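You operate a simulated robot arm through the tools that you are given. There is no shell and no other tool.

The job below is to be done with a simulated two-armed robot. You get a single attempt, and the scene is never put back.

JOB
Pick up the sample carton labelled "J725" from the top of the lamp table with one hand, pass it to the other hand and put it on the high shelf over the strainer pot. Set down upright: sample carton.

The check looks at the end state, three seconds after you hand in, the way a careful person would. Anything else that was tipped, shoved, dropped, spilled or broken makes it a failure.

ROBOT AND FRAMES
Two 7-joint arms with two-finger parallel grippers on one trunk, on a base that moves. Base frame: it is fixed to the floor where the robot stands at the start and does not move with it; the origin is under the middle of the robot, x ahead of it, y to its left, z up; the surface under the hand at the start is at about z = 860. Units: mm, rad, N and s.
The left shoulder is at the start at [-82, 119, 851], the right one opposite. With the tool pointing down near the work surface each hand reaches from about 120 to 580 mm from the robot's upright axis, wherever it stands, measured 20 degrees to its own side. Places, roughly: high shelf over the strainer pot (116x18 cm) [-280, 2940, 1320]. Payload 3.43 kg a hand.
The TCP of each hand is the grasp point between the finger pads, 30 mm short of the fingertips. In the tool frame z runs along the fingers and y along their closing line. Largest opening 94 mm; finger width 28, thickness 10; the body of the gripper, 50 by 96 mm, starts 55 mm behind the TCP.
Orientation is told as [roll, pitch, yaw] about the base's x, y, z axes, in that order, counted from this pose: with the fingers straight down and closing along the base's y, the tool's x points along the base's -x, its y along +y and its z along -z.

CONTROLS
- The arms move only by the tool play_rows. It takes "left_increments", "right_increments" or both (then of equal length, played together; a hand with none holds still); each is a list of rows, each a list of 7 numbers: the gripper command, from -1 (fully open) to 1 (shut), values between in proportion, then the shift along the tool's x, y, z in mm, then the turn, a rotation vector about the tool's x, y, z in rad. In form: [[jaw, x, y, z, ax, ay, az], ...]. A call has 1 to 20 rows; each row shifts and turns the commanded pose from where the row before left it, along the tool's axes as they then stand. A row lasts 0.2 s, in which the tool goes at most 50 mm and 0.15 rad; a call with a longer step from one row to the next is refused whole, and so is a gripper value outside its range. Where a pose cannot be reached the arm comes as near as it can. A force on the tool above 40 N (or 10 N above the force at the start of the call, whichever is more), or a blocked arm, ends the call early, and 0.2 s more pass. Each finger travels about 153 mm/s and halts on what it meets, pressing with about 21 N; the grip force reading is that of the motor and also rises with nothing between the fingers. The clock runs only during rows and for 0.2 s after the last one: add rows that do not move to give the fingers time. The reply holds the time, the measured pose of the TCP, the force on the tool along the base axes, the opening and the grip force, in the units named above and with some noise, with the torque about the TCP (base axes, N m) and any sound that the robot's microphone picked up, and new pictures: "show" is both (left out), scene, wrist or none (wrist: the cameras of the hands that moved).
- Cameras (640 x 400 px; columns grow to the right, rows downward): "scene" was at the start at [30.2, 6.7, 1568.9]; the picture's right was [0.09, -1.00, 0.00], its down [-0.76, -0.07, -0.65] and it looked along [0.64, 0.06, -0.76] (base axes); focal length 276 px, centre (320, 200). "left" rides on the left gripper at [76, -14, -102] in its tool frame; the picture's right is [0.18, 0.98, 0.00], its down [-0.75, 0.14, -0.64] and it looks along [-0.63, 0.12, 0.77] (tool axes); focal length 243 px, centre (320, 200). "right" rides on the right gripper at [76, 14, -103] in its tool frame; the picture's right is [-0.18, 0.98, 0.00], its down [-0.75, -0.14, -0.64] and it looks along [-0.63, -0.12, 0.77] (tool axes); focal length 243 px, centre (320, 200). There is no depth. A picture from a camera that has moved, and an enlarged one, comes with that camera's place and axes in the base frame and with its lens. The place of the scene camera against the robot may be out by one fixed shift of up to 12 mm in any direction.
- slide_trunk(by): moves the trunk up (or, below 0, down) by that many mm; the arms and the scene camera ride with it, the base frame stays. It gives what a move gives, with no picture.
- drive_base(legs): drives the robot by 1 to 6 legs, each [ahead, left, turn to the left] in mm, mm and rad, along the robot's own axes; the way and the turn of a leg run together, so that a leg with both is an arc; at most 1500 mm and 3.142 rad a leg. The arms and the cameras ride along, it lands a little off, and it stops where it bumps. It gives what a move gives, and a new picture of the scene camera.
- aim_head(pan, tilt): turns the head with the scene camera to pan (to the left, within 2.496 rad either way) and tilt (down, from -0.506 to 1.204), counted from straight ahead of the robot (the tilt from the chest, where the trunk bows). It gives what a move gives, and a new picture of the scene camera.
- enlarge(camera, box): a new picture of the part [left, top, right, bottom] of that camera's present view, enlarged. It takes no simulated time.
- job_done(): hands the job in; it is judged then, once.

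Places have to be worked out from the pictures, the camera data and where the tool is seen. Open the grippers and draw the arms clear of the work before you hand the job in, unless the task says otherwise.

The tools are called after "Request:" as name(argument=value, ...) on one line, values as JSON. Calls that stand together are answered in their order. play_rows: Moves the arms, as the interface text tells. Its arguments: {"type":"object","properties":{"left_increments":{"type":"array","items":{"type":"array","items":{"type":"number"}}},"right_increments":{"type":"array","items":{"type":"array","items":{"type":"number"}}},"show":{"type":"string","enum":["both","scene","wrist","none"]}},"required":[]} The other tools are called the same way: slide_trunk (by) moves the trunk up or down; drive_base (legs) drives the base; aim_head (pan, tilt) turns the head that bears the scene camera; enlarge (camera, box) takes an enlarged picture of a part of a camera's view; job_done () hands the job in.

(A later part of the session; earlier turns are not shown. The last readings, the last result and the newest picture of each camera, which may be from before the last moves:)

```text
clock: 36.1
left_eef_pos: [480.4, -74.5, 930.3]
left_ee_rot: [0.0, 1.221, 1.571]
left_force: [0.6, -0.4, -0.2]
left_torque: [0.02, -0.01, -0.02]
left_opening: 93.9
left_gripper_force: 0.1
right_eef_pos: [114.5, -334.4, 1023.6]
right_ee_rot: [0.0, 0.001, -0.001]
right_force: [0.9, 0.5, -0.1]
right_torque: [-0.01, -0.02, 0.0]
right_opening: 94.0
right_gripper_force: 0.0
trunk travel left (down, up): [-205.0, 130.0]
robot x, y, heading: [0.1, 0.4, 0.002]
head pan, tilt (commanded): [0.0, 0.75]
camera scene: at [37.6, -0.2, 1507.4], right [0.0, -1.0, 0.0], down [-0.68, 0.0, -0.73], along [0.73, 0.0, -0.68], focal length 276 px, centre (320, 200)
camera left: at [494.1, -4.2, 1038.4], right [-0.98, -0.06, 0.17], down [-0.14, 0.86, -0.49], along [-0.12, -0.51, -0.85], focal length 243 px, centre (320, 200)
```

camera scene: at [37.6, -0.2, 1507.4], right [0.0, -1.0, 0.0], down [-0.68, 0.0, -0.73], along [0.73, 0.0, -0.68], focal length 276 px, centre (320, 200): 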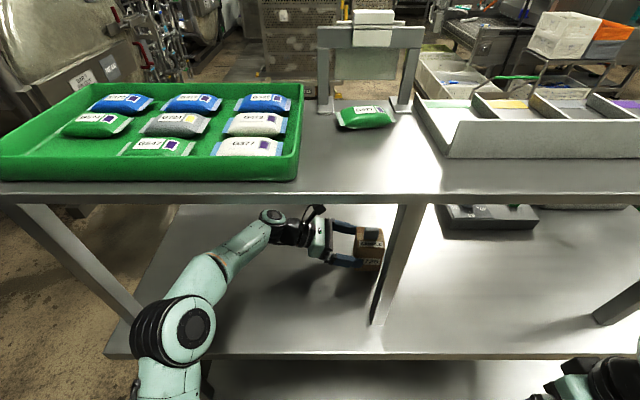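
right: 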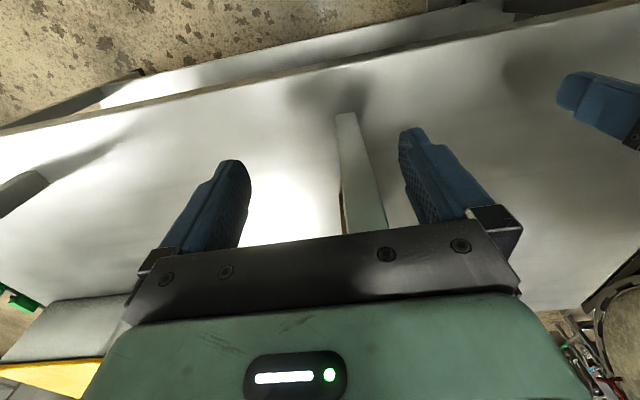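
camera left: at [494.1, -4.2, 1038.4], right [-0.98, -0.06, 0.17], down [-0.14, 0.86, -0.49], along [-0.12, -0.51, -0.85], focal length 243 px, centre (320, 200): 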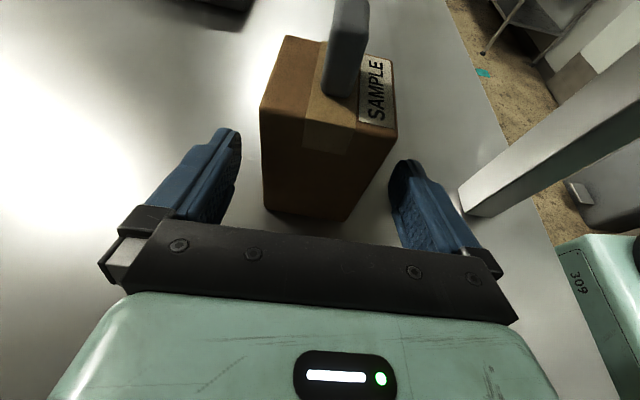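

The fingers straddle the carton with clearance on both sides. I slide in another 44 mm.

Request:
play_rows(left_increments=[[-1, 5.03, 0, 13.78, 0, 0, 0], [-1, 5.03, 0, 13.78, 0, 0, 0], [-1, 5.03, 0, 13.78, 0, 0, 0]], show="both")

Request:
enlarge(camera="scene", box=[270, 190, 430, 300])

```text
clock: 36.9
left_eef_pos: [481.5, -118.7, 929.9]
left_ee_rot: [0.0, 1.222, 1.571]
left_force: [-0.4, 0.2, 0.0]
left_torque: [-0.04, 0.02, -0.03]
left_opening: 93.8
left_gripper_force: 0.1
right_eef_pos: [115.3, -334.1, 1023.7]
right_ee_rot: [-0.001, 0.0, 0.0]
right_force: [-0.2, 0.1, 0.2]
right_torque: [0.01, 0.01, -0.03]
right_opening: 94.0
right_gripper_force: 0.1
trunk travel left (down, up): [-205.0, 130.0]
robot x, y, heading: [-1.0, 1.0, 0.005]
head pan, tilt (commanded): [0.0, 0.75]
camera scene: at [37.6, -0.2, 1507.4], right [0.0, -1.0, 0.0], down [-0.68, 0.0, -0.73], along [0.73, 0.0, -0.68], focal length 276 px, centre (320, 200)
camera left: at [493.7, -48.1, 1038.2], right [-0.98, -0.06, 0.17], down [-0.14, 0.86, -0.49], along [-0.12, -0.5, -0.86], focal length 243 px, centre (320, 200)
```

scene: 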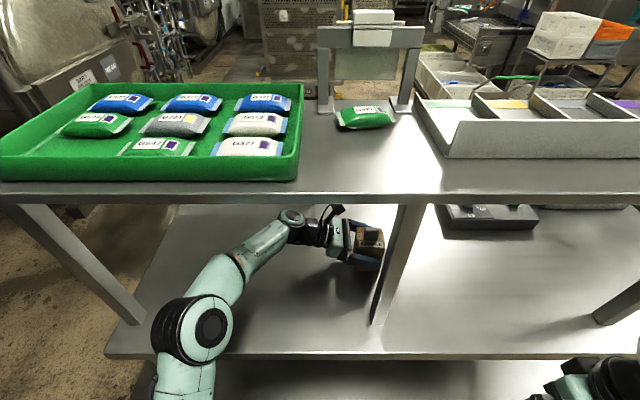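
left: 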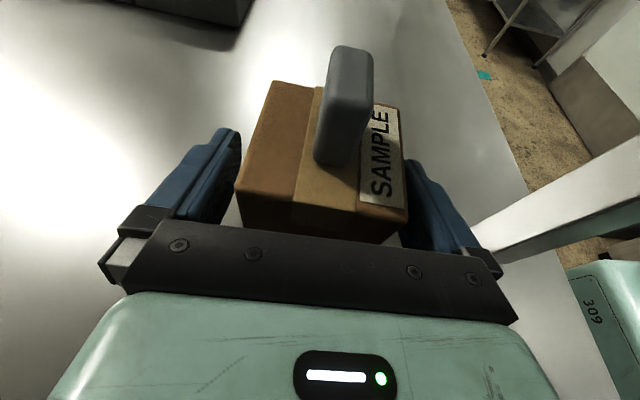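

```text
3.64 times, centred on (350, 245) of scene
camera zoom: at [37.6, -0.2, 1507.4], right [0.0, -1.0, 0.0], down [-0.68, 0.0, -0.73], along [0.73, 0.0, -0.68], focal length 1004 px, centre (211, 36)
```

zoom: 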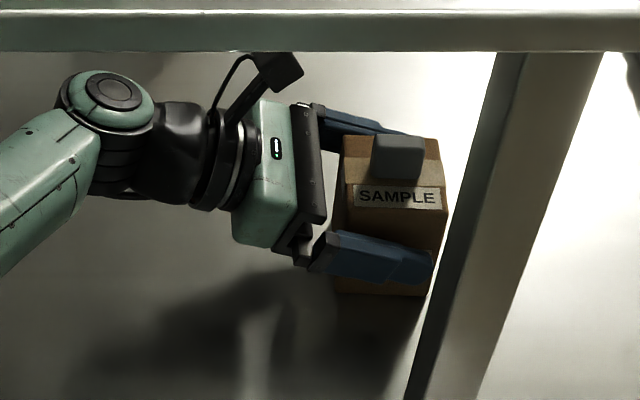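

The carton sits well between the pads. I close the left gripper.

Request:
play_rows(left_increments=[[0.1, 0, 0, 0, 0, 0, 0], [0.3, 0, 0, 0, 0, 0, 0], [1, 0, 0, 0, 0, 0, 0], [1, 0, 0, 0, 0, 0, 0], [1, 0, 0, 0, 0, 0, 0]], show="wrist")

```text
clock: 38.1
left_eef_pos: [480.7, -118.1, 931.7]
left_ee_rot: [0.001, 1.22, 1.571]
left_force: [-0.1, 0.2, 1.4]
left_torque: [-0.03, 0.1, -0.01]
left_opening: 72.8
left_gripper_force: 21.2
right_eef_pos: [114.2, -335.1, 1022.9]
right_ee_rot: [0.0, 0.001, -0.001]
right_force: [0.3, -0.2, 0.2]
right_torque: [0.03, -0.02, -0.01]
right_opening: 93.7
right_gripper_force: 0.0
trunk travel left (down, up): [-205.0, 130.0]
robot x, y, heading: [2.4, 3.3, 0.004]
head pan, tilt (commanded): [0.0, 0.75]
camera left: at [493.7, -47.4, 1038.3], right [-0.98, -0.06, 0.17], down [-0.14, 0.86, -0.49], along [-0.12, -0.51, -0.85], focal length 243 px, centre (320, 200)
```

left: 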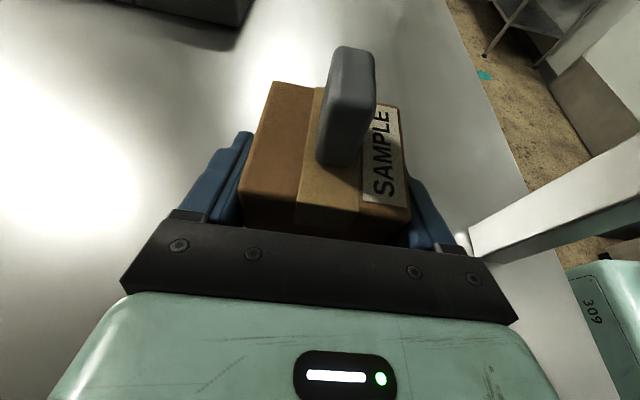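

Gripped at 72.8 mm with 21 N. I lift slowly by 35 mm and watch the force.

Request:
play_rows(left_increments=[[1, 4.7, 0, -1.71, 0, 0, 0], [1, 9.39, 0, -3.43, 0, 0, 0], [1, 9.39, 0, -3.43, 0, 0, 0], [1, 9.39, 0, -3.43, 0, 0, 0], [1, 0, 0, 0, 0, 0, 0]], show="both")

Request:
enlarge(camera="scene", box=[270, 190, 430, 300])

```text
clock: 39.3
left_eef_pos: [481.1, -118.8, 965.3]
left_ee_rot: [0.0, 1.222, 1.568]
left_force: [-0.2, 0.1, -0.8]
left_torque: [-0.01, 0.01, -0.02]
left_opening: 72.6
left_gripper_force: 21.1
right_eef_pos: [114.3, -334.5, 1023.1]
right_ee_rot: [0.001, 0.001, 0.001]
right_force: [0.0, 0.0, -0.2]
right_torque: [0.04, 0.01, -0.01]
right_opening: 94.1
right_gripper_force: 0.1
trunk travel left (down, up): [-205.0, 130.0]
robot x, y, heading: [-0.6, 2.6, 0.002]
head pan, tilt (commanded): [0.0, 0.75]
camera scene: at [37.7, 0.2, 1507.4], right [0.0, -1.0, 0.0], down [-0.68, 0.0, -0.73], along [0.73, 0.0, -0.68], focal length 276 px, centre (320, 200)
camera left: at [493.8, -47.8, 1073.7], right [-0.98, -0.06, 0.17], down [-0.14, 0.86, -0.49], along [-0.12, -0.51, -0.85], focal length 243 px, centre (320, 200)
```

scene: 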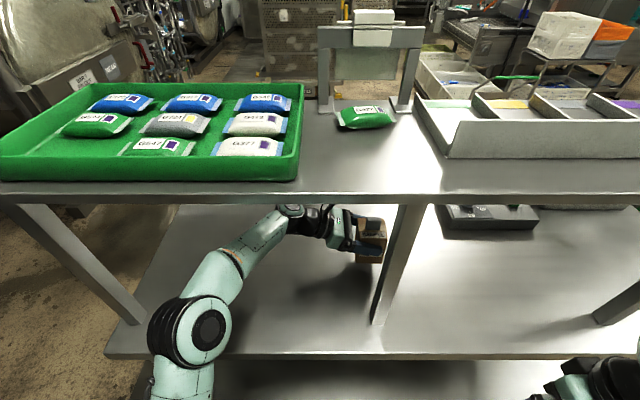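
left: 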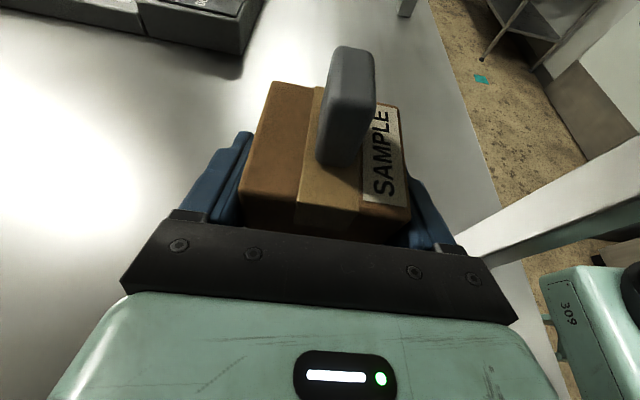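

```text
3.64 times, centred on (350, 245) of scene
camera zoom: at [37.7, 0.2, 1507.4], right [0.0, -1.0, 0.0], down [-0.68, 0.0, -0.73], along [0.73, 0.0, -0.68], focal length 1004 px, centre (211, 36)
```

zoom: 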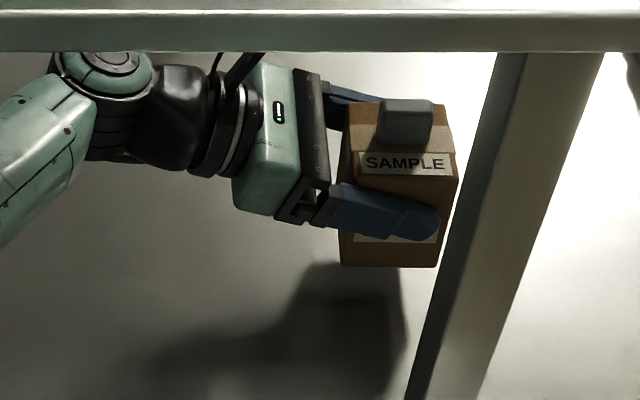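

The carton hangs level in the grip. I move it 120 mm to +y, clear of the post, keeping its height.

Request:
play_rows(left_increments=[[1, -6.86, 0, -18.79, 0, 0, 0], [1, -10.28, 0, -28.18, 0, 0, 0], [1, -10.28, 0, -28.18, 0, 0, 0], [1, -8.57, 0, -23.5, 0, 0, 0], [1, -5.14, 0, -14.1, 0, 0, 0], [1, 0, 0, 0, 0, 0, 0]], show="both")

```text
clock: 40.7
left_eef_pos: [480.5, 1.3, 964.4]
left_ee_rot: [0.0, 1.222, 1.571]
left_force: [0.4, 0.1, -1.6]
left_torque: [0.0, -0.01, 0.01]
left_opening: 72.7
left_gripper_force: 20.9
right_eef_pos: [113.9, -333.9, 1022.7]
right_ee_rot: [-0.001, -0.001, 0.0]
right_force: [1.0, -0.2, -1.2]
right_torque: [-0.03, 0.0, -0.02]
right_opening: 93.9
right_gripper_force: 0.1
trunk travel left (down, up): [-205.0, 130.0]
robot x, y, heading: [-0.9, 2.1, -0.001]
head pan, tilt (commanded): [0.0, 0.75]
camera scene: at [37.7, 0.1, 1507.4], right [0.0, -1.0, 0.0], down [-0.68, 0.0, -0.73], along [0.73, 0.0, -0.68], focal length 276 px, centre (320, 200)
camera left: at [493.8, 72.3, 1073.2], right [-0.98, -0.06, 0.17], down [-0.14, 0.86, -0.49], along [-0.12, -0.51, -0.85], focal length 243 px, centre (320, 200)
```

scene: 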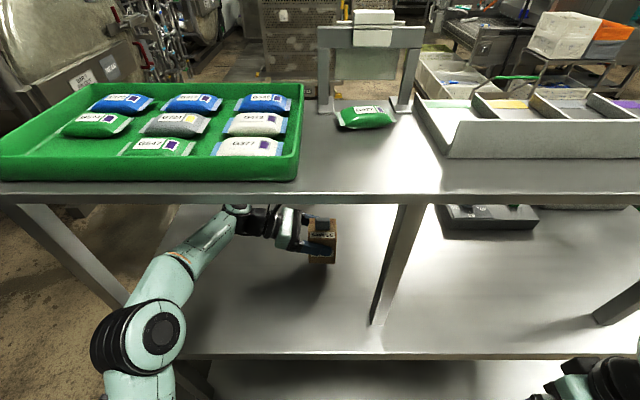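
left: 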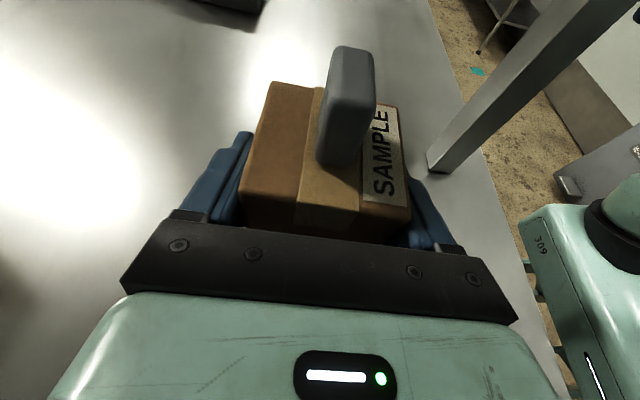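

Carton clear of the post. I drive straight back 450 mm out of the table bay.

Request:
drive_base(legs=[[-450, 0, 0]])

```text
clock: 43.4
left_eef_pos: [23.5, 2.3, 965.3]
left_ee_rot: [0.001, 1.222, 1.573]
left_force: [0.3, -0.3, -1.0]
left_torque: [-0.04, 0.0, 0.0]
left_opening: 72.5
left_gripper_force: 21.1
right_eef_pos: [-342.2, -335.3, 1023.4]
right_ee_rot: [-0.002, 0.0, 0.001]
right_force: [1.1, 0.6, 0.0]
right_torque: [0.0, -0.02, 0.01]
right_opening: 94.2
right_gripper_force: 0.1
trunk travel left (down, up): [-205.0, 130.0]
robot x, y, heading: [-459.5, 0.2, 0.002]
head pan, tilt (commanded): [0.0, 0.75]
camera scene: at [-419.5, -0.5, 1507.4], right [0.0, -1.0, 0.0], down [-0.68, 0.0, -0.73], along [0.73, 0.0, -0.68], focal length 276 px, centre (320, 200)
```

scene: 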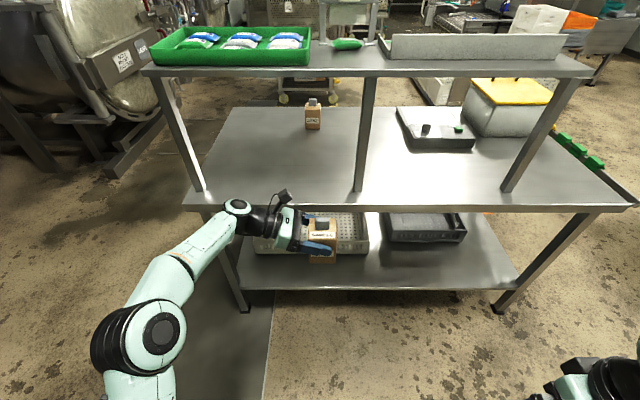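

The carton is out in free space. For the handover I plan the left fingers pointing forward-right on the upper part, and the right fingers forward-left on the lower part, on the other pair of faces. First I yaw the left hand with the carton by +45° about the vertical, and turn the right hand −90°.

Request:
play_rows(left_increments=[[1, 0, 0, 0, 0.067, 0, -0.0245], [1, 0, 0, 0, 0.067, 0, -0.0245], [1, 0, 0, 0, 0.067, 0, -0.0245], [1, 0, 0, 0, 0.067, 0, -0.0245], [1, 0, 0, 0, 0.067, 0, -0.0245], [1, 0, 0, 0, 0.067, 0, -0.0245], [1, 0, 0, 0, 0.067, 0, -0.0245], [1, 0, 0, 0, 0.067, 0, -0.0245], [1, 0, 0, 0, 0.067, 0, -0.0245], [1, 0, 0, 0, 0.067, 0, -0.0245], [1, 0, 0, 0, 0.067, 0, -0.0245]], right_increments=[[-1, 0, 0, 0, 0, 0, 0.1428], [-1, 0, 0, 0, 0, 0, 0.1428], [-1, 0, 0, 0, 0, 0, 0.1428], [-1, 0, 0, 0, 0, 0, 0.1428], [-1, 0, 0, 0, 0, 0, 0.1428], [-1, 0, 0, 0, 0, 0, 0.1428], [-1, 0, 0, 0, 0, 0, 0.1428], [-1, 0, 0, 0, 0, 0, 0.1428], [-1, 0, 0, 0, 0, 0, 0.1428], [-1, 0, 0, 0, 0, 0, 0.1428], [-1, 0, 0, 0, 0, 0, 0.1428]], show="both")

```text
clock: 45.8
left_eef_pos: [23.3, 0.2, 964.0]
left_ee_rot: [0.0, 1.221, 2.36]
left_force: [0.6, 0.0, -1.4]
left_torque: [0.01, 0.01, 0.02]
left_opening: 72.2
left_gripper_force: 21.1
right_eef_pos: [-341.5, -335.1, 1022.8]
right_ee_rot: [0.0, 0.0, -1.572]
right_force: [0.2, -0.4, 0.3]
right_torque: [0.0, -0.01, -0.01]
right_opening: 94.0
right_gripper_force: 0.0
trunk travel left (down, up): [-205.0, 130.0]
robot x, y, heading: [-458.9, 2.3, 0.005]
head pan, tilt (commanded): [0.0, 0.75]
camera scene: at [-419.0, -0.6, 1507.4], right [0.0, -1.0, 0.0], down [-0.68, 0.0, -0.73], along [0.73, 0.0, -0.68], focal length 276 px, centre (320, 200)
camera right: at [-328.1, -259.0, 1125.6], right [0.98, -0.18, 0.0], down [-0.14, -0.75, 0.64], along [-0.12, -0.63, -0.77], focal length 243 px, centre (320, 200)
camera left: at [-16.8, 61.4, 1073.0], right [-0.65, -0.74, 0.17], down [-0.71, 0.51, -0.49], along [0.27, -0.44, -0.86], focal length 243 px, centre (320, 200)
```

scene: 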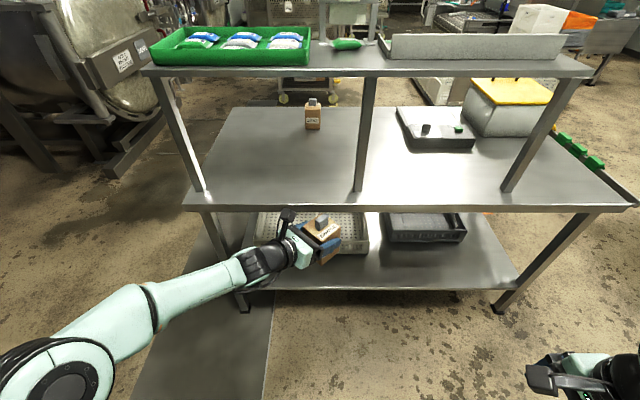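
right: 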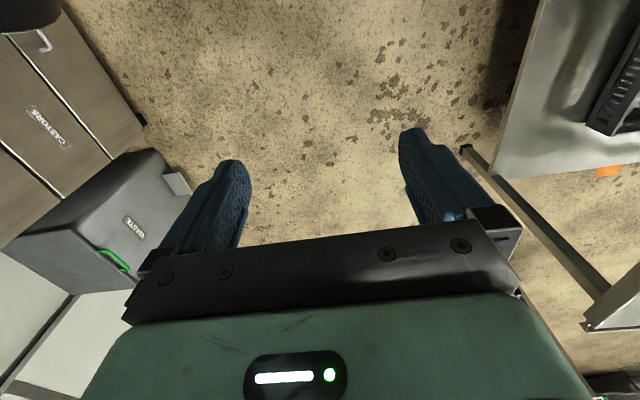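
left: 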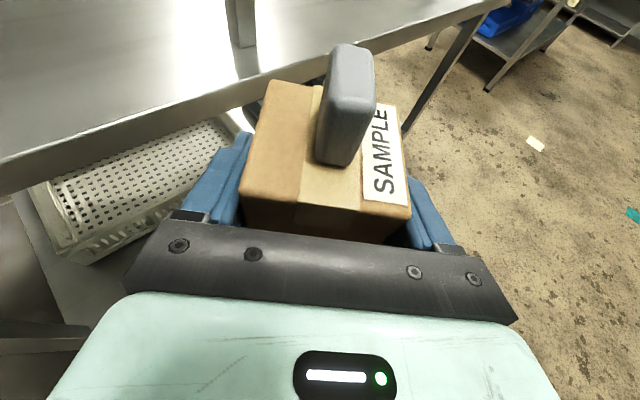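

The left pose is good and the grip unchanged. Now I move the right hand forward-in and roll its fingers up so they point +y with 8° of downward tilt.

Request:
play_rows(right_increments=[[-1, 12, 36, 0, 0, 0, 0], [-1, 12, 36, 0, 0, 0, 0], [-1, 12, 36, 0, 0, 0, 0], [-1, 12, 36, 0, 0, 0, 0], [-1, 12, 36, 0, 0, 0, 0], [-1, 0, 0, 0, 0, 0.1431, 0], [-1, 0, 0, 0, 0, 0.1431, 0], [-1, 0, 0, 0, 0, 0.1431, 0], [-1, 0, 0, 0, 0, 0.1431, 0], [-1, 0, 0, 0, 0, 0.1431, 0], [-1, 0, 0, 0, 0, 0.1431, 0], [-1, 0, 0, 0, 0, 0.1431, 0], [-1, 0, 0, 0, 0, 0.1431, 0], [-1, 0, 0, 0, 0, 0.1431, 0], [-1, 0, 0, 0, 0, 0.1431, 0]], show="both")

```text
clock: 49.0
left_eef_pos: [23.5, 1.5, 964.6]
left_ee_rot: [0.0, 1.22, 2.359]
left_force: [-0.2, 0.1, -1.5]
left_torque: [0.01, 0.03, 0.02]
left_opening: 72.0
left_gripper_force: 20.8
right_eef_pos: [-161.6, -274.2, 1023.4]
right_ee_rot: [0.008, 1.434, -1.561]
right_force: [0.0, 0.1, -0.3]
right_torque: [0.0, 0.01, 0.02]
right_opening: 93.9
right_gripper_force: 0.1
trunk travel left (down, up): [-205.0, 130.0]
robot x, y, heading: [-458.2, 1.3, 0.002]
head pan, tilt (commanded): [0.0, 0.75]
camera scene: at [-418.7, -0.8, 1507.4], right [0.0, -1.0, 0.0], down [-0.68, 0.0, -0.73], along [0.73, 0.0, -0.68], focal length 276 px, centre (320, 200)
camera right: at [-147.3, -365.7, 1112.6], right [0.98, -0.02, -0.18], down [-0.14, -0.74, -0.66], along [-0.12, 0.67, -0.73], focal length 243 px, centre (320, 200)
```

scene: 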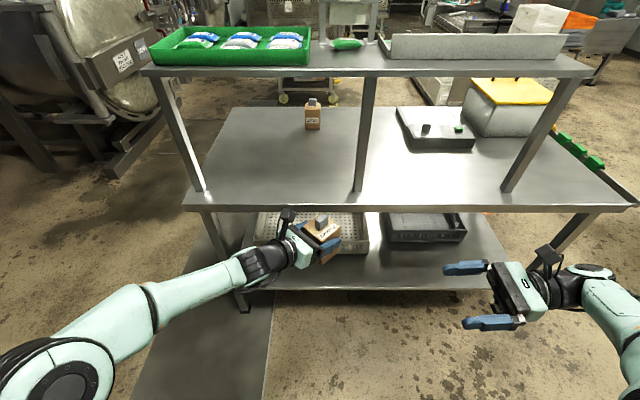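
right: 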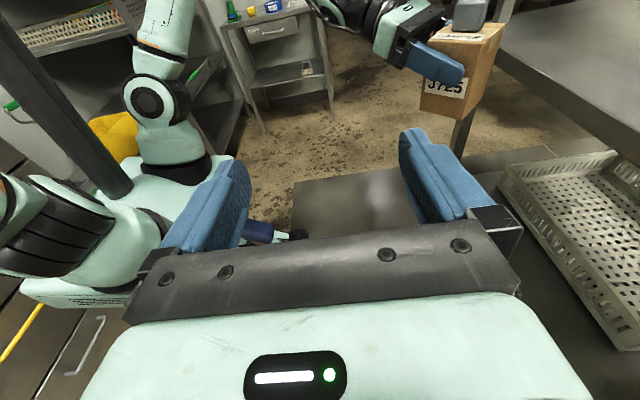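

The right hand is up with its camera on top. I yaw it −45° about the vertical so its fingers point forward-left.

Request:
play_rows(right_increments=[[-1, 0, 0, 0, -0.1294, 0, 0.0182], [-1, 0, 0, 0, -0.1294, 0, 0.0182], [-1, 0, 0, 0, -0.1294, 0, 0.0182], [-1, 0, 0, 0, -0.1294, 0, 0.0182], [-1, 0, 0, 0, -0.1294, 0, 0.0182], [-1, 0, 0, 0, -0.1294, 0, 0.0182], [-1, 0, 0, 0, 0, 0, 0]], show="both")

```text
clock: 50.6
left_eef_pos: [24.3, 0.6, 965.2]
left_ee_rot: [0.003, 1.224, 2.36]
left_force: [0.2, -0.2, -0.7]
left_torque: [0.02, -0.01, -0.03]
left_opening: 71.9
left_gripper_force: 20.9
right_eef_pos: [-162.5, -274.3, 1023.1]
right_ee_rot: [0.0, 1.43, -2.354]
right_force: [0.0, -0.7, 0.4]
right_torque: [0.04, 0.0, -0.04]
right_opening: 94.0
right_gripper_force: 0.1
trunk travel left (down, up): [-205.0, 130.0]
robot x, y, heading: [-456.8, 0.1, 0.001]
head pan, tilt (commanded): [0.0, 0.75]
camera scene: at [-418.7, -0.7, 1507.4], right [0.0, -1.0, 0.0], down [-0.68, 0.0, -0.73], along [0.73, 0.0, -0.68], focal length 276 px, centre (320, 200)
camera right: at [-216.1, -349.0, 1112.7], right [0.68, -0.71, -0.18], down [-0.62, -0.43, -0.66], along [0.39, 0.56, -0.73], focal length 243 px, centre (320, 200)
```

scene: 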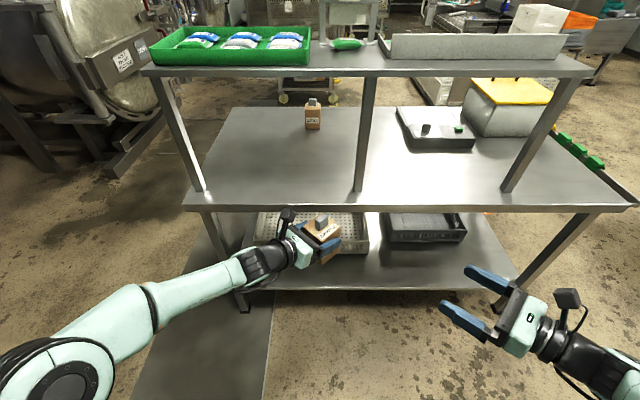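
right: 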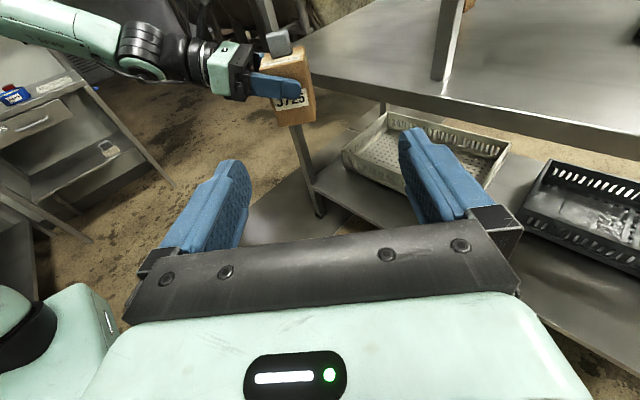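

Both hands are posed symmetrically. The carton centre should be near (33, −8), with its bottom at z≈895. I bring the right hand to a pre-handover point 110 mm short along its finger direction.

Request:
play_rows(right_increments=[[-1, -9.18, -7.04, 31.33, 0, 0, 0], [-1, -9.18, -7.04, 31.33, 0, 0, 0], [-1, -9.18, -7.04, 31.33, 0, 0, 0], [-1, -9.18, -7.04, 31.33, 0, 0, 0], [-1, -9.18, -7.04, 31.33, 0, 0, 0], [-1, -9.18, -7.04, 31.33, 0, 0, 0], [-1, -9.18, -7.04, 31.33, 0, 0, 0], [-1, 0, 0, 0, 0, 0, 0]], show="both")

Request:
enlarge(camera="scene", box=[230, 180, 430, 320])

Request:
enlarge(camera="right", box=[120, 0, 480, 230])

Request:
enlarge(camera="left", box=[140, 20, 540, 280])

```text
clock: 52.4
left_eef_pos: [22.4, 1.7, 964.9]
left_ee_rot: [0.003, 1.221, 2.358]
left_force: [-0.4, 0.3, -1.7]
left_torque: [0.01, -0.01, 0.0]
left_opening: 72.1
left_gripper_force: 21.1
right_eef_pos: [-50.0, -91.2, 928.7]
right_ee_rot: [0.003, 1.432, -2.348]
right_force: [0.9, 0.5, -1.0]
right_torque: [0.01, 0.02, -0.01]
right_opening: 93.9
right_gripper_force: 0.1
trunk travel left (down, up): [-205.0, 130.0]
robot x, y, heading: [-457.2, -2.2, -0.004]
head pan, tilt (commanded): [0.0, 0.75]
camera scene: at [-419.3, -0.7, 1507.4], right [0.0, -1.0, 0.0], down [-0.68, 0.0, -0.73], along [0.73, 0.0, -0.68], focal length 276 px, centre (320, 200)
camera right: at [-104.1, -166.2, 1018.8], right [0.68, -0.71, -0.18], down [-0.62, -0.43, -0.66], along [0.39, 0.56, -0.73], focal length 243 px, centre (320, 200)
```

scene: 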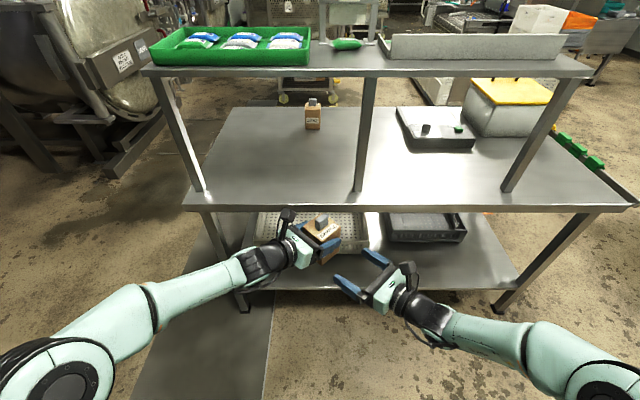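
right: 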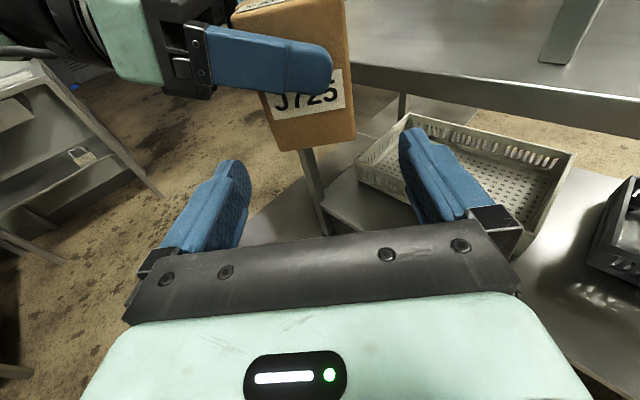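

```text
2.86 times, centred on (330, 250) of scene
camera zoom: at [-419.3, -0.7, 1507.4], right [0.0, -1.0, 0.0], down [-0.68, 0.0, -0.73], along [0.73, 0.0, -0.68], focal length 789 px, centre (291, 57)
```

zoom: 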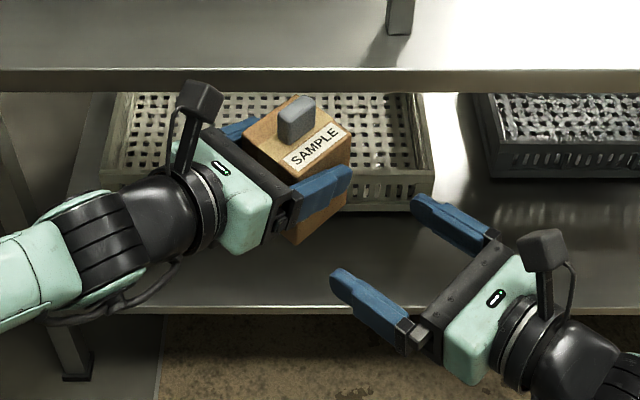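

```text
1.74 times, centred on (300, 115) of right
camera zoom: at [-104.1, -166.2, 1018.8], right [0.68, -0.71, -0.18], down [-0.62, -0.43, -0.66], along [0.39, 0.56, -0.73], focal length 422 px, centre (355, 348)
```

zoom: 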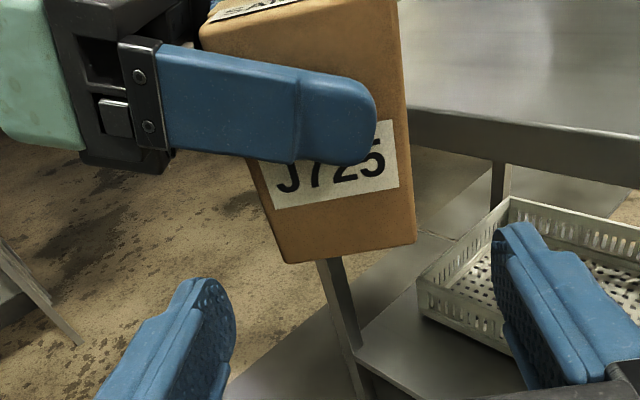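

```text
1.54 times, centred on (340, 150) of left
camera zoom: at [-17.0, 61.4, 1073.2], right [-0.65, -0.74, 0.17], down [-0.71, 0.51, -0.49], along [0.27, -0.44, -0.86], focal length 373 px, centre (289, 277)
```

zoom: 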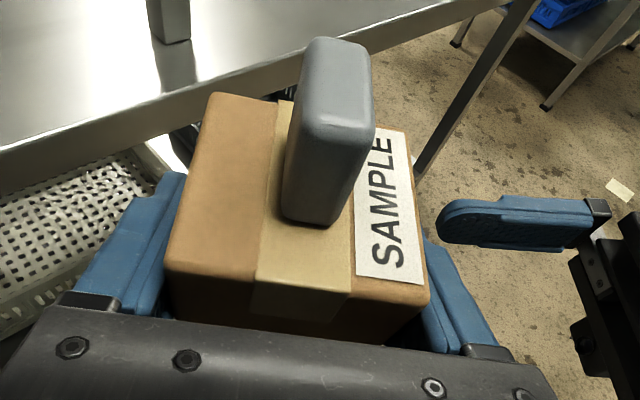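

The views agree: the carton is about 5 mm further left than I assumed, and the left finger's lower edge is at z≈947–965, leaving room for the right fingers below it. I correct sideways and go in 50 mm, bringing the right fingertips level with the face.

Request:
play_rows(right_increments=[[-1, 2.34, -1.83, 16.5, 0, 0, 0], [-1, 2.34, -1.83, 16.5, 0, 0, 0], [-1, 2.34, -1.83, 16.5, 0, 0, 0], [-1, 0, 0, 0, 0, 0, 0]], show="both")

Request:
enlarge(camera="scene", box=[250, 190, 410, 310])

Request:
enlarge(camera="right", box=[120, 0, 480, 230])

```text
clock: 53.4
left_eef_pos: [22.7, 1.3, 965.1]
left_ee_rot: [0.002, 1.222, 2.359]
left_force: [0.4, -0.1, -0.3]
left_torque: [0.02, 0.0, 0.02]
left_opening: 71.9
left_gripper_force: 21.5
right_eef_pos: [-18.3, -52.2, 928.2]
right_ee_rot: [0.001, 1.432, -2.351]
right_force: [0.8, 0.8, -0.3]
right_torque: [0.0, -0.02, 0.01]
right_opening: 94.0
right_gripper_force: 0.0
trunk travel left (down, up): [-205.0, 130.0]
robot x, y, heading: [-455.4, -0.3, -0.002]
head pan, tilt (commanded): [0.0, 0.75]
camera scene: at [-419.1, -0.6, 1507.4], right [0.0, -1.0, 0.0], down [-0.68, 0.0, -0.73], along [0.73, 0.0, -0.68], focal length 276 px, centre (320, 200)
camera right: at [-72.8, -127.2, 1018.3], right [0.68, -0.71, -0.18], down [-0.62, -0.43, -0.66], along [0.39, 0.56, -0.73], focal length 243 px, centre (320, 200)
```

scene: 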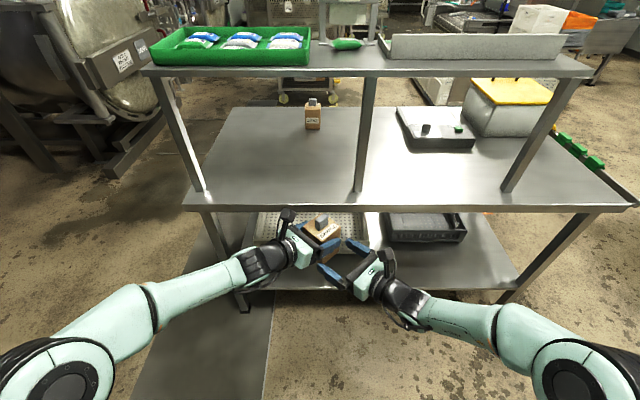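
right: 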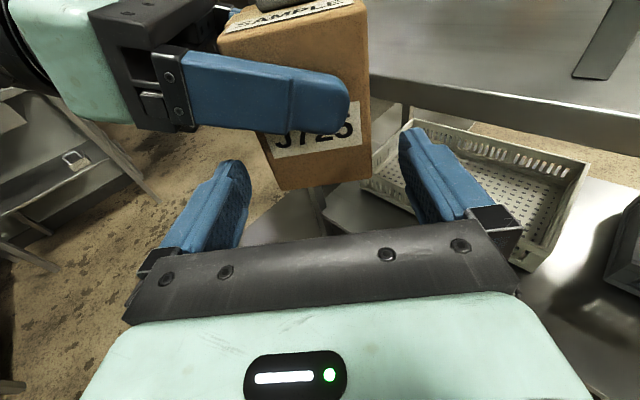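

```text
3.33 times, centred on (330, 250) of scene
camera zoom: at [-419.1, -0.6, 1507.4], right [0.0, -1.0, 0.0], down [-0.68, 0.0, -0.73], along [0.73, 0.0, -0.68], focal length 921 px, centre (287, 33)
```

zoom: 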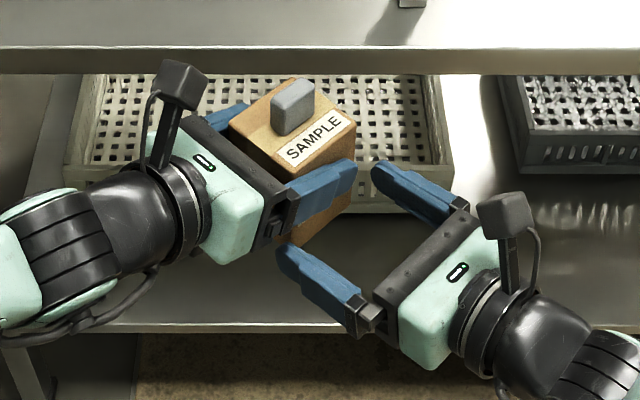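

```text
1.74 times, centred on (300, 115) of right
camera zoom: at [-72.8, -127.2, 1018.3], right [0.68, -0.71, -0.18], down [-0.62, -0.43, -0.66], along [0.39, 0.56, -0.73], focal length 422 px, centre (355, 348)
```

zoom: 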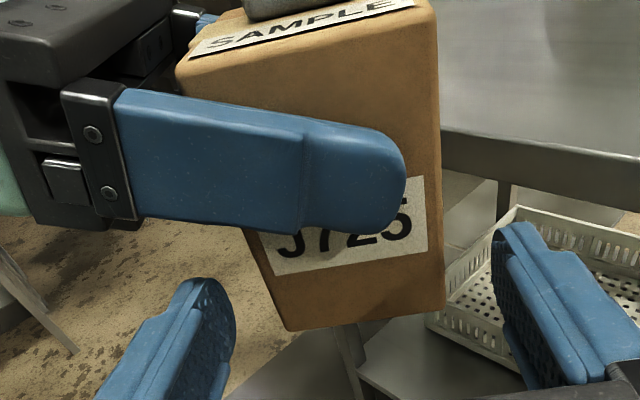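

The right hand is lined up laterally to within 1 mm, with about 9 mm of height clearance under the left finger. I go in the remaining 59 mm.

Request:
play_rows(right_increments=[[-1, 2.07, 0, 14.6, 0, 0, 0], [-1, 2.07, 0, 14.6, 0, 0, 0], [-1, 2.07, 0, 14.6, 0, 0, 0], [-1, 2.07, 0, 14.6, 0, 0, 0], [-1, 0, 0, 0, 0, 0, 0]], show="both")

Request:
enlarge(camera="scene", box=[250, 190, 410, 310])

Request:
enlarge(camera="right", box=[120, 0, 520, 250])

```text
clock: 54.6
left_eef_pos: [23.1, 1.2, 965.8]
left_ee_rot: [0.002, 1.223, 2.359]
left_force: [-0.4, -0.6, -0.9]
left_torque: [0.01, 0.01, 0.01]
left_opening: 71.9
left_gripper_force: 21.6
right_eef_pos: [23.2, -11.1, 927.5]
right_ee_rot: [0.001, 1.433, -2.352]
right_force: [1.1, 0.2, -0.3]
right_torque: [-0.03, 0.01, -0.01]
right_opening: 93.9
right_gripper_force: 0.1
trunk travel left (down, up): [-205.0, 130.0]
robot x, y, heading: [-455.3, -2.9, 0.0]
head pan, tilt (commanded): [0.0, 0.75]
camera scene: at [-419.1, -0.6, 1507.4], right [0.0, -1.0, 0.0], down [-0.68, 0.0, -0.73], along [0.73, 0.0, -0.68], focal length 276 px, centre (320, 200)
camera right: at [-31.4, -85.5, 1018.7], right [0.68, -0.71, -0.18], down [-0.62, -0.43, -0.66], along [0.39, 0.56, -0.73], focal length 243 px, centre (320, 200)
```

scene: 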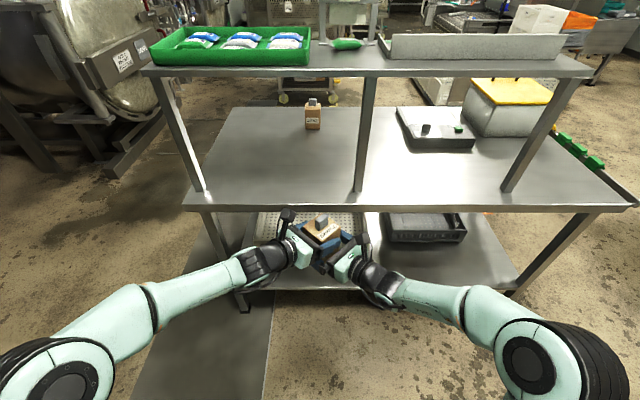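
right: 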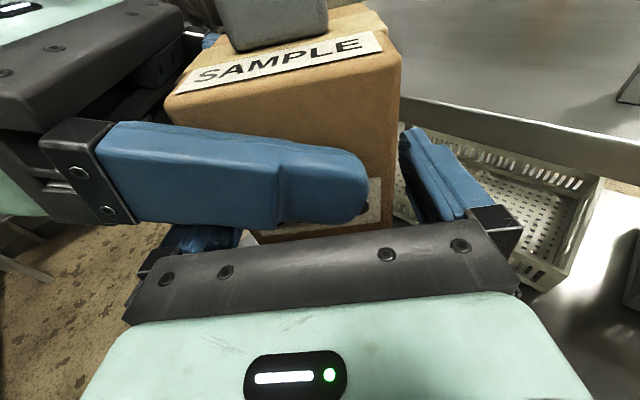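

```text
3.33 times, centred on (330, 250) of scene
camera zoom: at [-419.1, -0.6, 1507.4], right [0.0, -1.0, 0.0], down [-0.68, 0.0, -0.73], along [0.73, 0.0, -0.68], focal length 921 px, centre (287, 33)
```

zoom: 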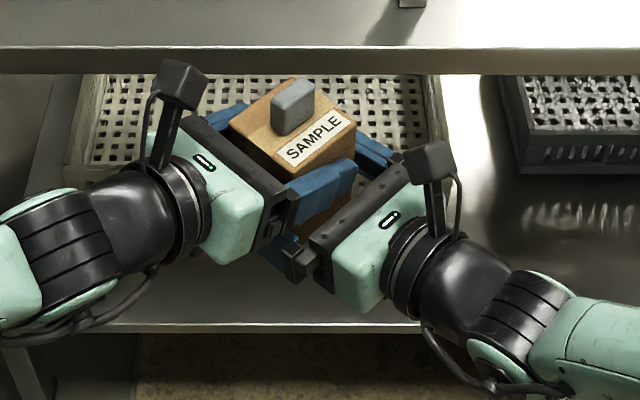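

```text
1.60 times, centred on (320, 125) of right
camera zoom: at [-31.4, -85.5, 1018.7], right [0.68, -0.71, -0.18], down [-0.62, -0.43, -0.66], along [0.39, 0.56, -0.73], focal length 388 px, centre (320, 320)
```

zoom: 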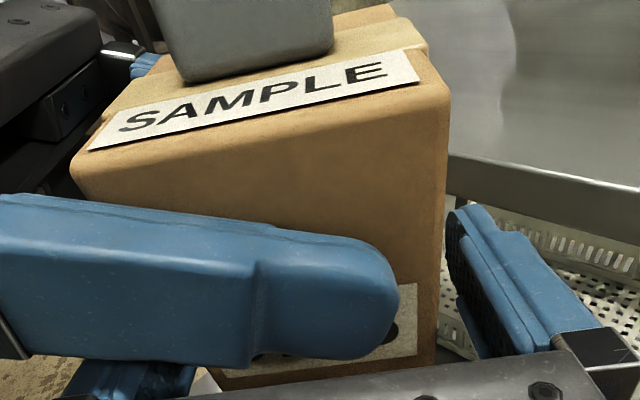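

No contact forces so far, and the right fingers are under the left one on both sides of the carton. I close the right gripper.

Request:
play_rows(left_increments=[[1, 0, 0, 0, 0, 0, 0], [1, 0, 0, 0, 0, 0, 0], [1, 0, 0, 0, 0, 0, 0], [1, 0, 0, 0, 0, 0, 0], [1, 0, 0, 0, 0, 0, 0], [1, 0, 0, 0, 0, 0, 0]], right_increments=[[-0.2, 0, 0, 0, 0, 0, 0], [0.2, 0, 0, 0, 0, 0, 0], [0.4, 0, 0, 0, 0, 0, 0], [1, 0, 0, 0, 0, 0, 0], [1, 0, 0, 0, 0, 0, 0], [1, 0, 0, 0, 0, 0, 0]], show="both")

Request:
enlarge(camera="scene", box=[250, 190, 410, 310])

```text
clock: 56.0
left_eef_pos: [22.8, 1.4, 965.3]
left_ee_rot: [0.001, 1.222, 2.36]
left_force: [6.6, -5.6, -1.9]
left_torque: [-0.03, -0.15, 0.22]
left_opening: 72.1
left_gripper_force: 21.2
right_eef_pos: [22.8, -10.0, 928.6]
right_ee_rot: [0.001, 1.431, -2.347]
right_force: [-7.2, 5.6, 0.4]
right_torque: [-0.15, -0.1, -0.1]
right_opening: 71.9
right_gripper_force: 21.3
trunk travel left (down, up): [-205.0, 130.0]
robot x, y, heading: [-457.9, -1.3, 0.002]
head pan, tilt (commanded): [0.0, 0.75]
camera scene: at [-418.9, -0.5, 1507.4], right [0.0, -1.0, 0.0], down [-0.68, 0.0, -0.73], along [0.73, 0.0, -0.68], focal length 276 px, centre (320, 200)
camera right: at [-31.8, -85.1, 1018.8], right [0.68, -0.71, -0.18], down [-0.62, -0.43, -0.66], along [0.39, 0.56, -0.73], focal length 243 px, centre (320, 200)
camera left: at [-16.7, 61.4, 1073.2], right [-0.65, -0.74, 0.17], down [-0.71, 0.51, -0.49], along [0.27, -0.44, -0.85], focal length 243 px, centre (320, 200)
```

scene: 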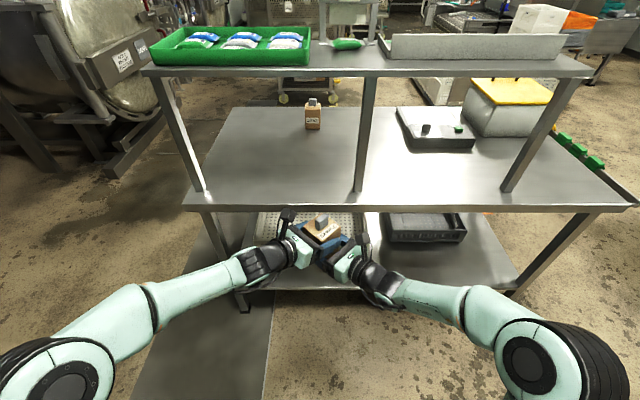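
right: 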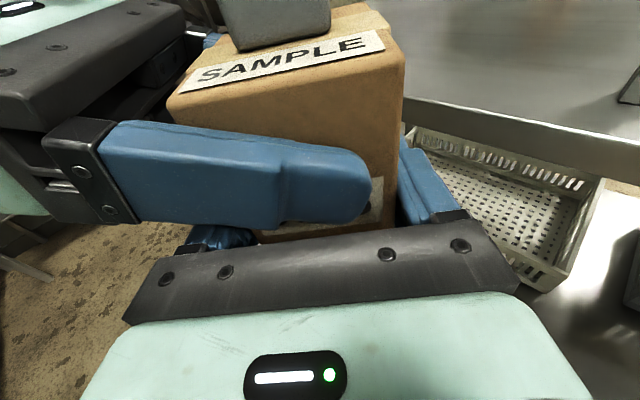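
left: 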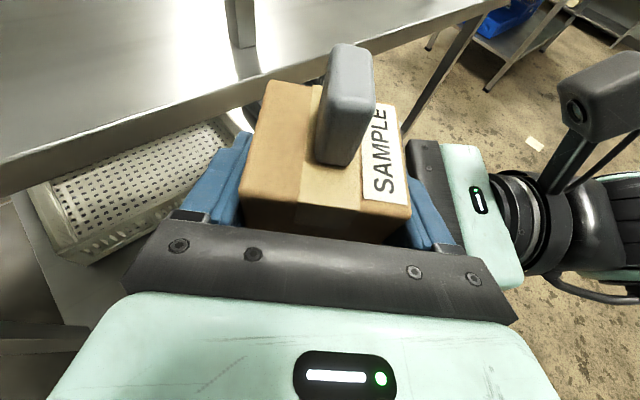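

```text
3.33 times, centred on (330, 250) of scene
camera zoom: at [-418.9, -0.5, 1507.4], right [0.0, -1.0, 0.0], down [-0.68, 0.0, -0.73], along [0.73, 0.0, -0.68], focal length 921 px, centre (287, 33)
```

zoom: 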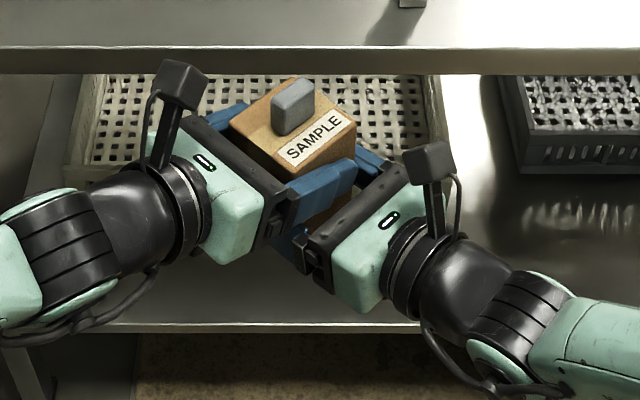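

The right hand has gripped at 71.9 mm, with only a small internal side force of about 9 N. I nudge the right hand 1 mm left to relax it before letting go with the left.

Request:
play_rows(right_increments=[[1, 0, -1.0, 0, 0, 0, 0], [1, 0, 0, 0, 0, 0, 0]], show="none")

```text
clock: 56.6
left_eef_pos: [23.4, 0.8, 965.2]
left_ee_rot: [0.005, 1.222, 2.36]
left_force: [3.1, -5.1, -0.4]
left_torque: [-0.06, 0.02, 0.05]
left_opening: 72.0
left_gripper_force: 21.1
right_eef_pos: [22.1, -9.9, 929.3]
right_ee_rot: [0.0, 1.431, -2.351]
right_force: [-2.9, 4.0, 0.2]
right_torque: [-0.11, -0.09, 0.0]
right_opening: 71.9
right_gripper_force: 21.2
trunk travel left (down, up): [-205.0, 130.0]
robot x, y, heading: [-455.6, 0.5, 0.001]
head pan, tilt (commanded): [0.0, 0.75]
```

Force eased to about 5 N. I open the left only to about 80 mm, so its front finger doesn't press on the right gripper body, and check that the right alone holds the carton.

Request:
play_rows(left_increments=[[-0.6, 0, 0, 0, 0, 0, 0], [-0.7, 0, 0, 0, 0, 0, 0], [-0.7, 0, 0, 0, 0, 0, 0]], right_increments=[[1, 0, 0, 0, 0, 0, 0], [1, 0, 0, 0, 0, 0, 0], [1, 0, 0, 0, 0, 0, 0]], show="both")

Request:
enlarge(camera="scene", box=[250, 190, 410, 310])

```text
clock: 57.4
left_eef_pos: [24.6, 1.2, 965.7]
left_ee_rot: [0.002, 1.22, 2.361]
left_force: [0.2, -0.2, 0.1]
left_torque: [-0.02, 0.02, 0.02]
left_opening: 79.8
left_gripper_force: 0.0
right_eef_pos: [22.2, -10.0, 928.6]
right_ee_rot: [0.0, 1.43, -2.35]
right_force: [-0.3, -0.5, 0.1]
right_torque: [0.02, 0.0, -0.01]
right_opening: 71.9
right_gripper_force: 21.4
trunk travel left (down, up): [-205.0, 130.0]
robot x, y, heading: [-457.5, -3.8, 0.002]
head pan, tilt (commanded): [0.0, 0.75]
camera scene: at [-418.9, -0.5, 1507.4], right [0.0, -1.0, 0.0], down [-0.68, 0.0, -0.73], along [0.73, 0.0, -0.68], focal length 276 px, centre (320, 200)
camera right: at [-32.2, -85.0, 1018.8], right [0.68, -0.71, -0.18], down [-0.62, -0.43, -0.66], along [0.39, 0.56, -0.73], focal length 243 px, centre (320, 200)
camera left: at [-16.7, 61.6, 1073.1], right [-0.65, -0.74, 0.17], down [-0.71, 0.51, -0.49], along [0.27, -0.44, -0.86], focal length 243 px, centre (320, 200)
```

scene: 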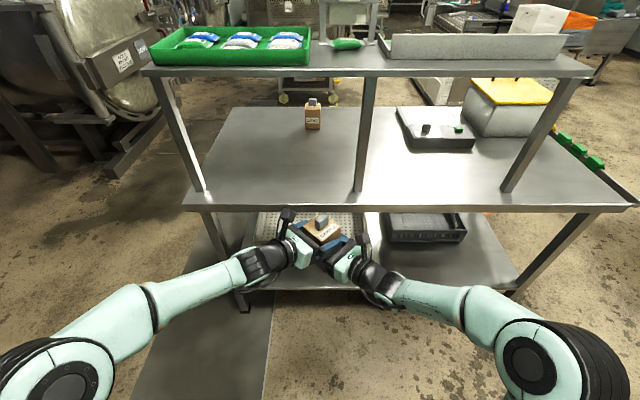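
right: 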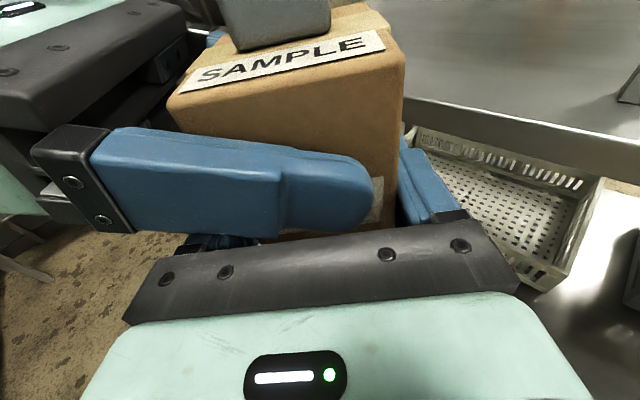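
left: 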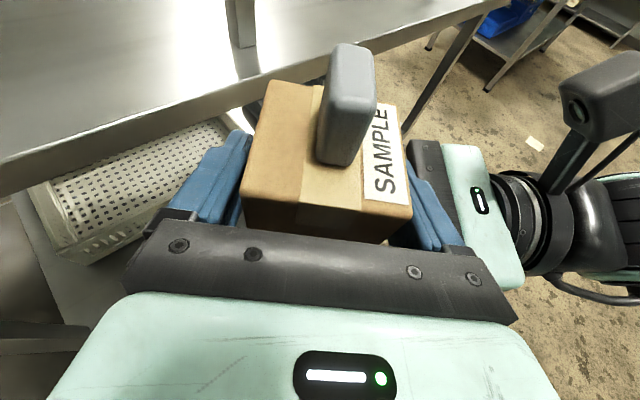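

```text
3.33 times, centred on (330, 250) of scene
camera zoom: at [-418.9, -0.5, 1507.4], right [0.0, -1.0, 0.0], down [-0.68, 0.0, -0.73], along [0.73, 0.0, -0.68], focal length 921 px, centre (287, 33)
```

zoom: 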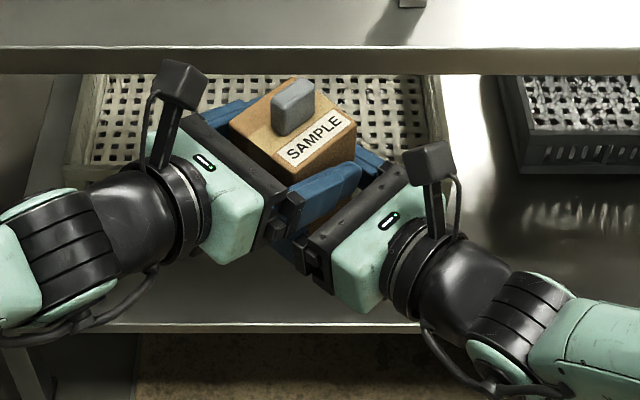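

The right hand holds it alone and the left forces are zero. I retract the left hand straight back along its fingers.

Request:
play_rows(left_increments=[[-0.7, 0, 0, -20, 0, 0, 0], [-0.7, 0, 0, -30, 0, 0, 0], [-0.7, 0, 0, -30, 0, 0, 0], [-0.7, 0, 0, -40, 0, 0, 0], [-0.7, 0, 0, -40, 0, 0, 0]], show="both")

Request:
enlarge(camera="scene", box=[250, 190, 410, 310])

```text
clock: 58.6
left_eef_pos: [-83.9, 106.7, 1020.2]
left_ee_rot: [0.003, 1.221, 2.363]
left_force: [1.0, -0.6, -0.6]
left_torque: [0.01, -0.02, 0.0]
left_opening: 80.0
left_gripper_force: 0.1
right_eef_pos: [21.6, -10.5, 929.4]
right_ee_rot: [0.006, 1.431, -2.345]
right_force: [-0.1, -0.6, -0.1]
right_torque: [-0.01, -0.02, 0.01]
right_opening: 71.9
right_gripper_force: 21.0
trunk travel left (down, up): [-205.0, 130.0]
robot x, y, heading: [-457.1, 0.7, -0.005]
head pan, tilt (commanded): [0.0, 0.75]
camera scene: at [-419.8, -0.4, 1507.4], right [0.0, -1.0, 0.0], down [-0.68, 0.0, -0.73], along [0.73, 0.0, -0.68], focal length 276 px, centre (320, 200)
camera left: at [-124.8, 167.2, 1128.5], right [-0.65, -0.74, 0.17], down [-0.71, 0.51, -0.49], along [0.27, -0.44, -0.86], focal length 243 px, centre (320, 200)
```

scene: 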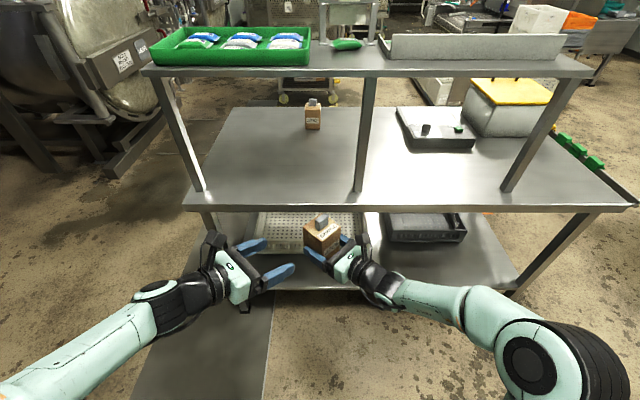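
left: 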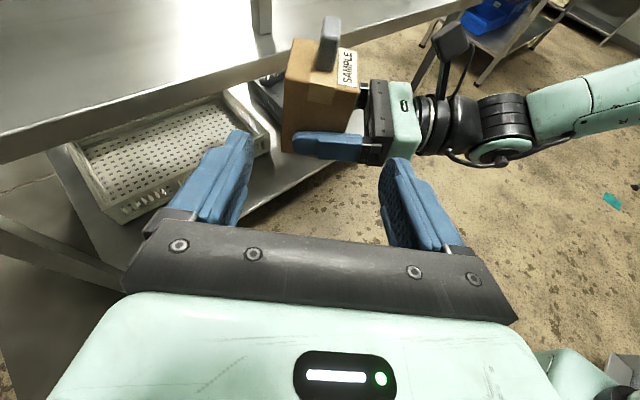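

```text
3.33 times, centred on (330, 250) of scene
camera zoom: at [-419.8, -0.4, 1507.4], right [0.0, -1.0, 0.0], down [-0.68, 0.0, -0.73], along [0.73, 0.0, -0.68], focal length 921 px, centre (287, 33)
```

zoom: 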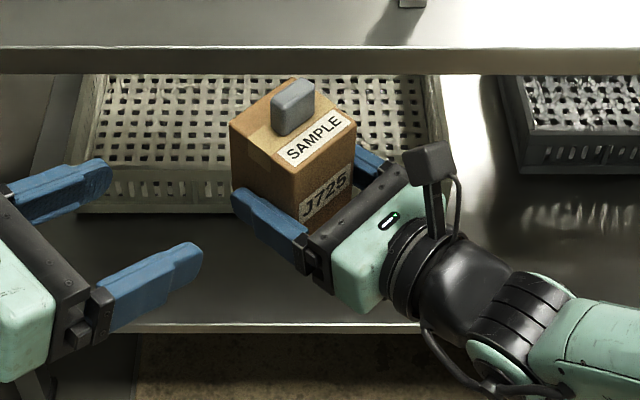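

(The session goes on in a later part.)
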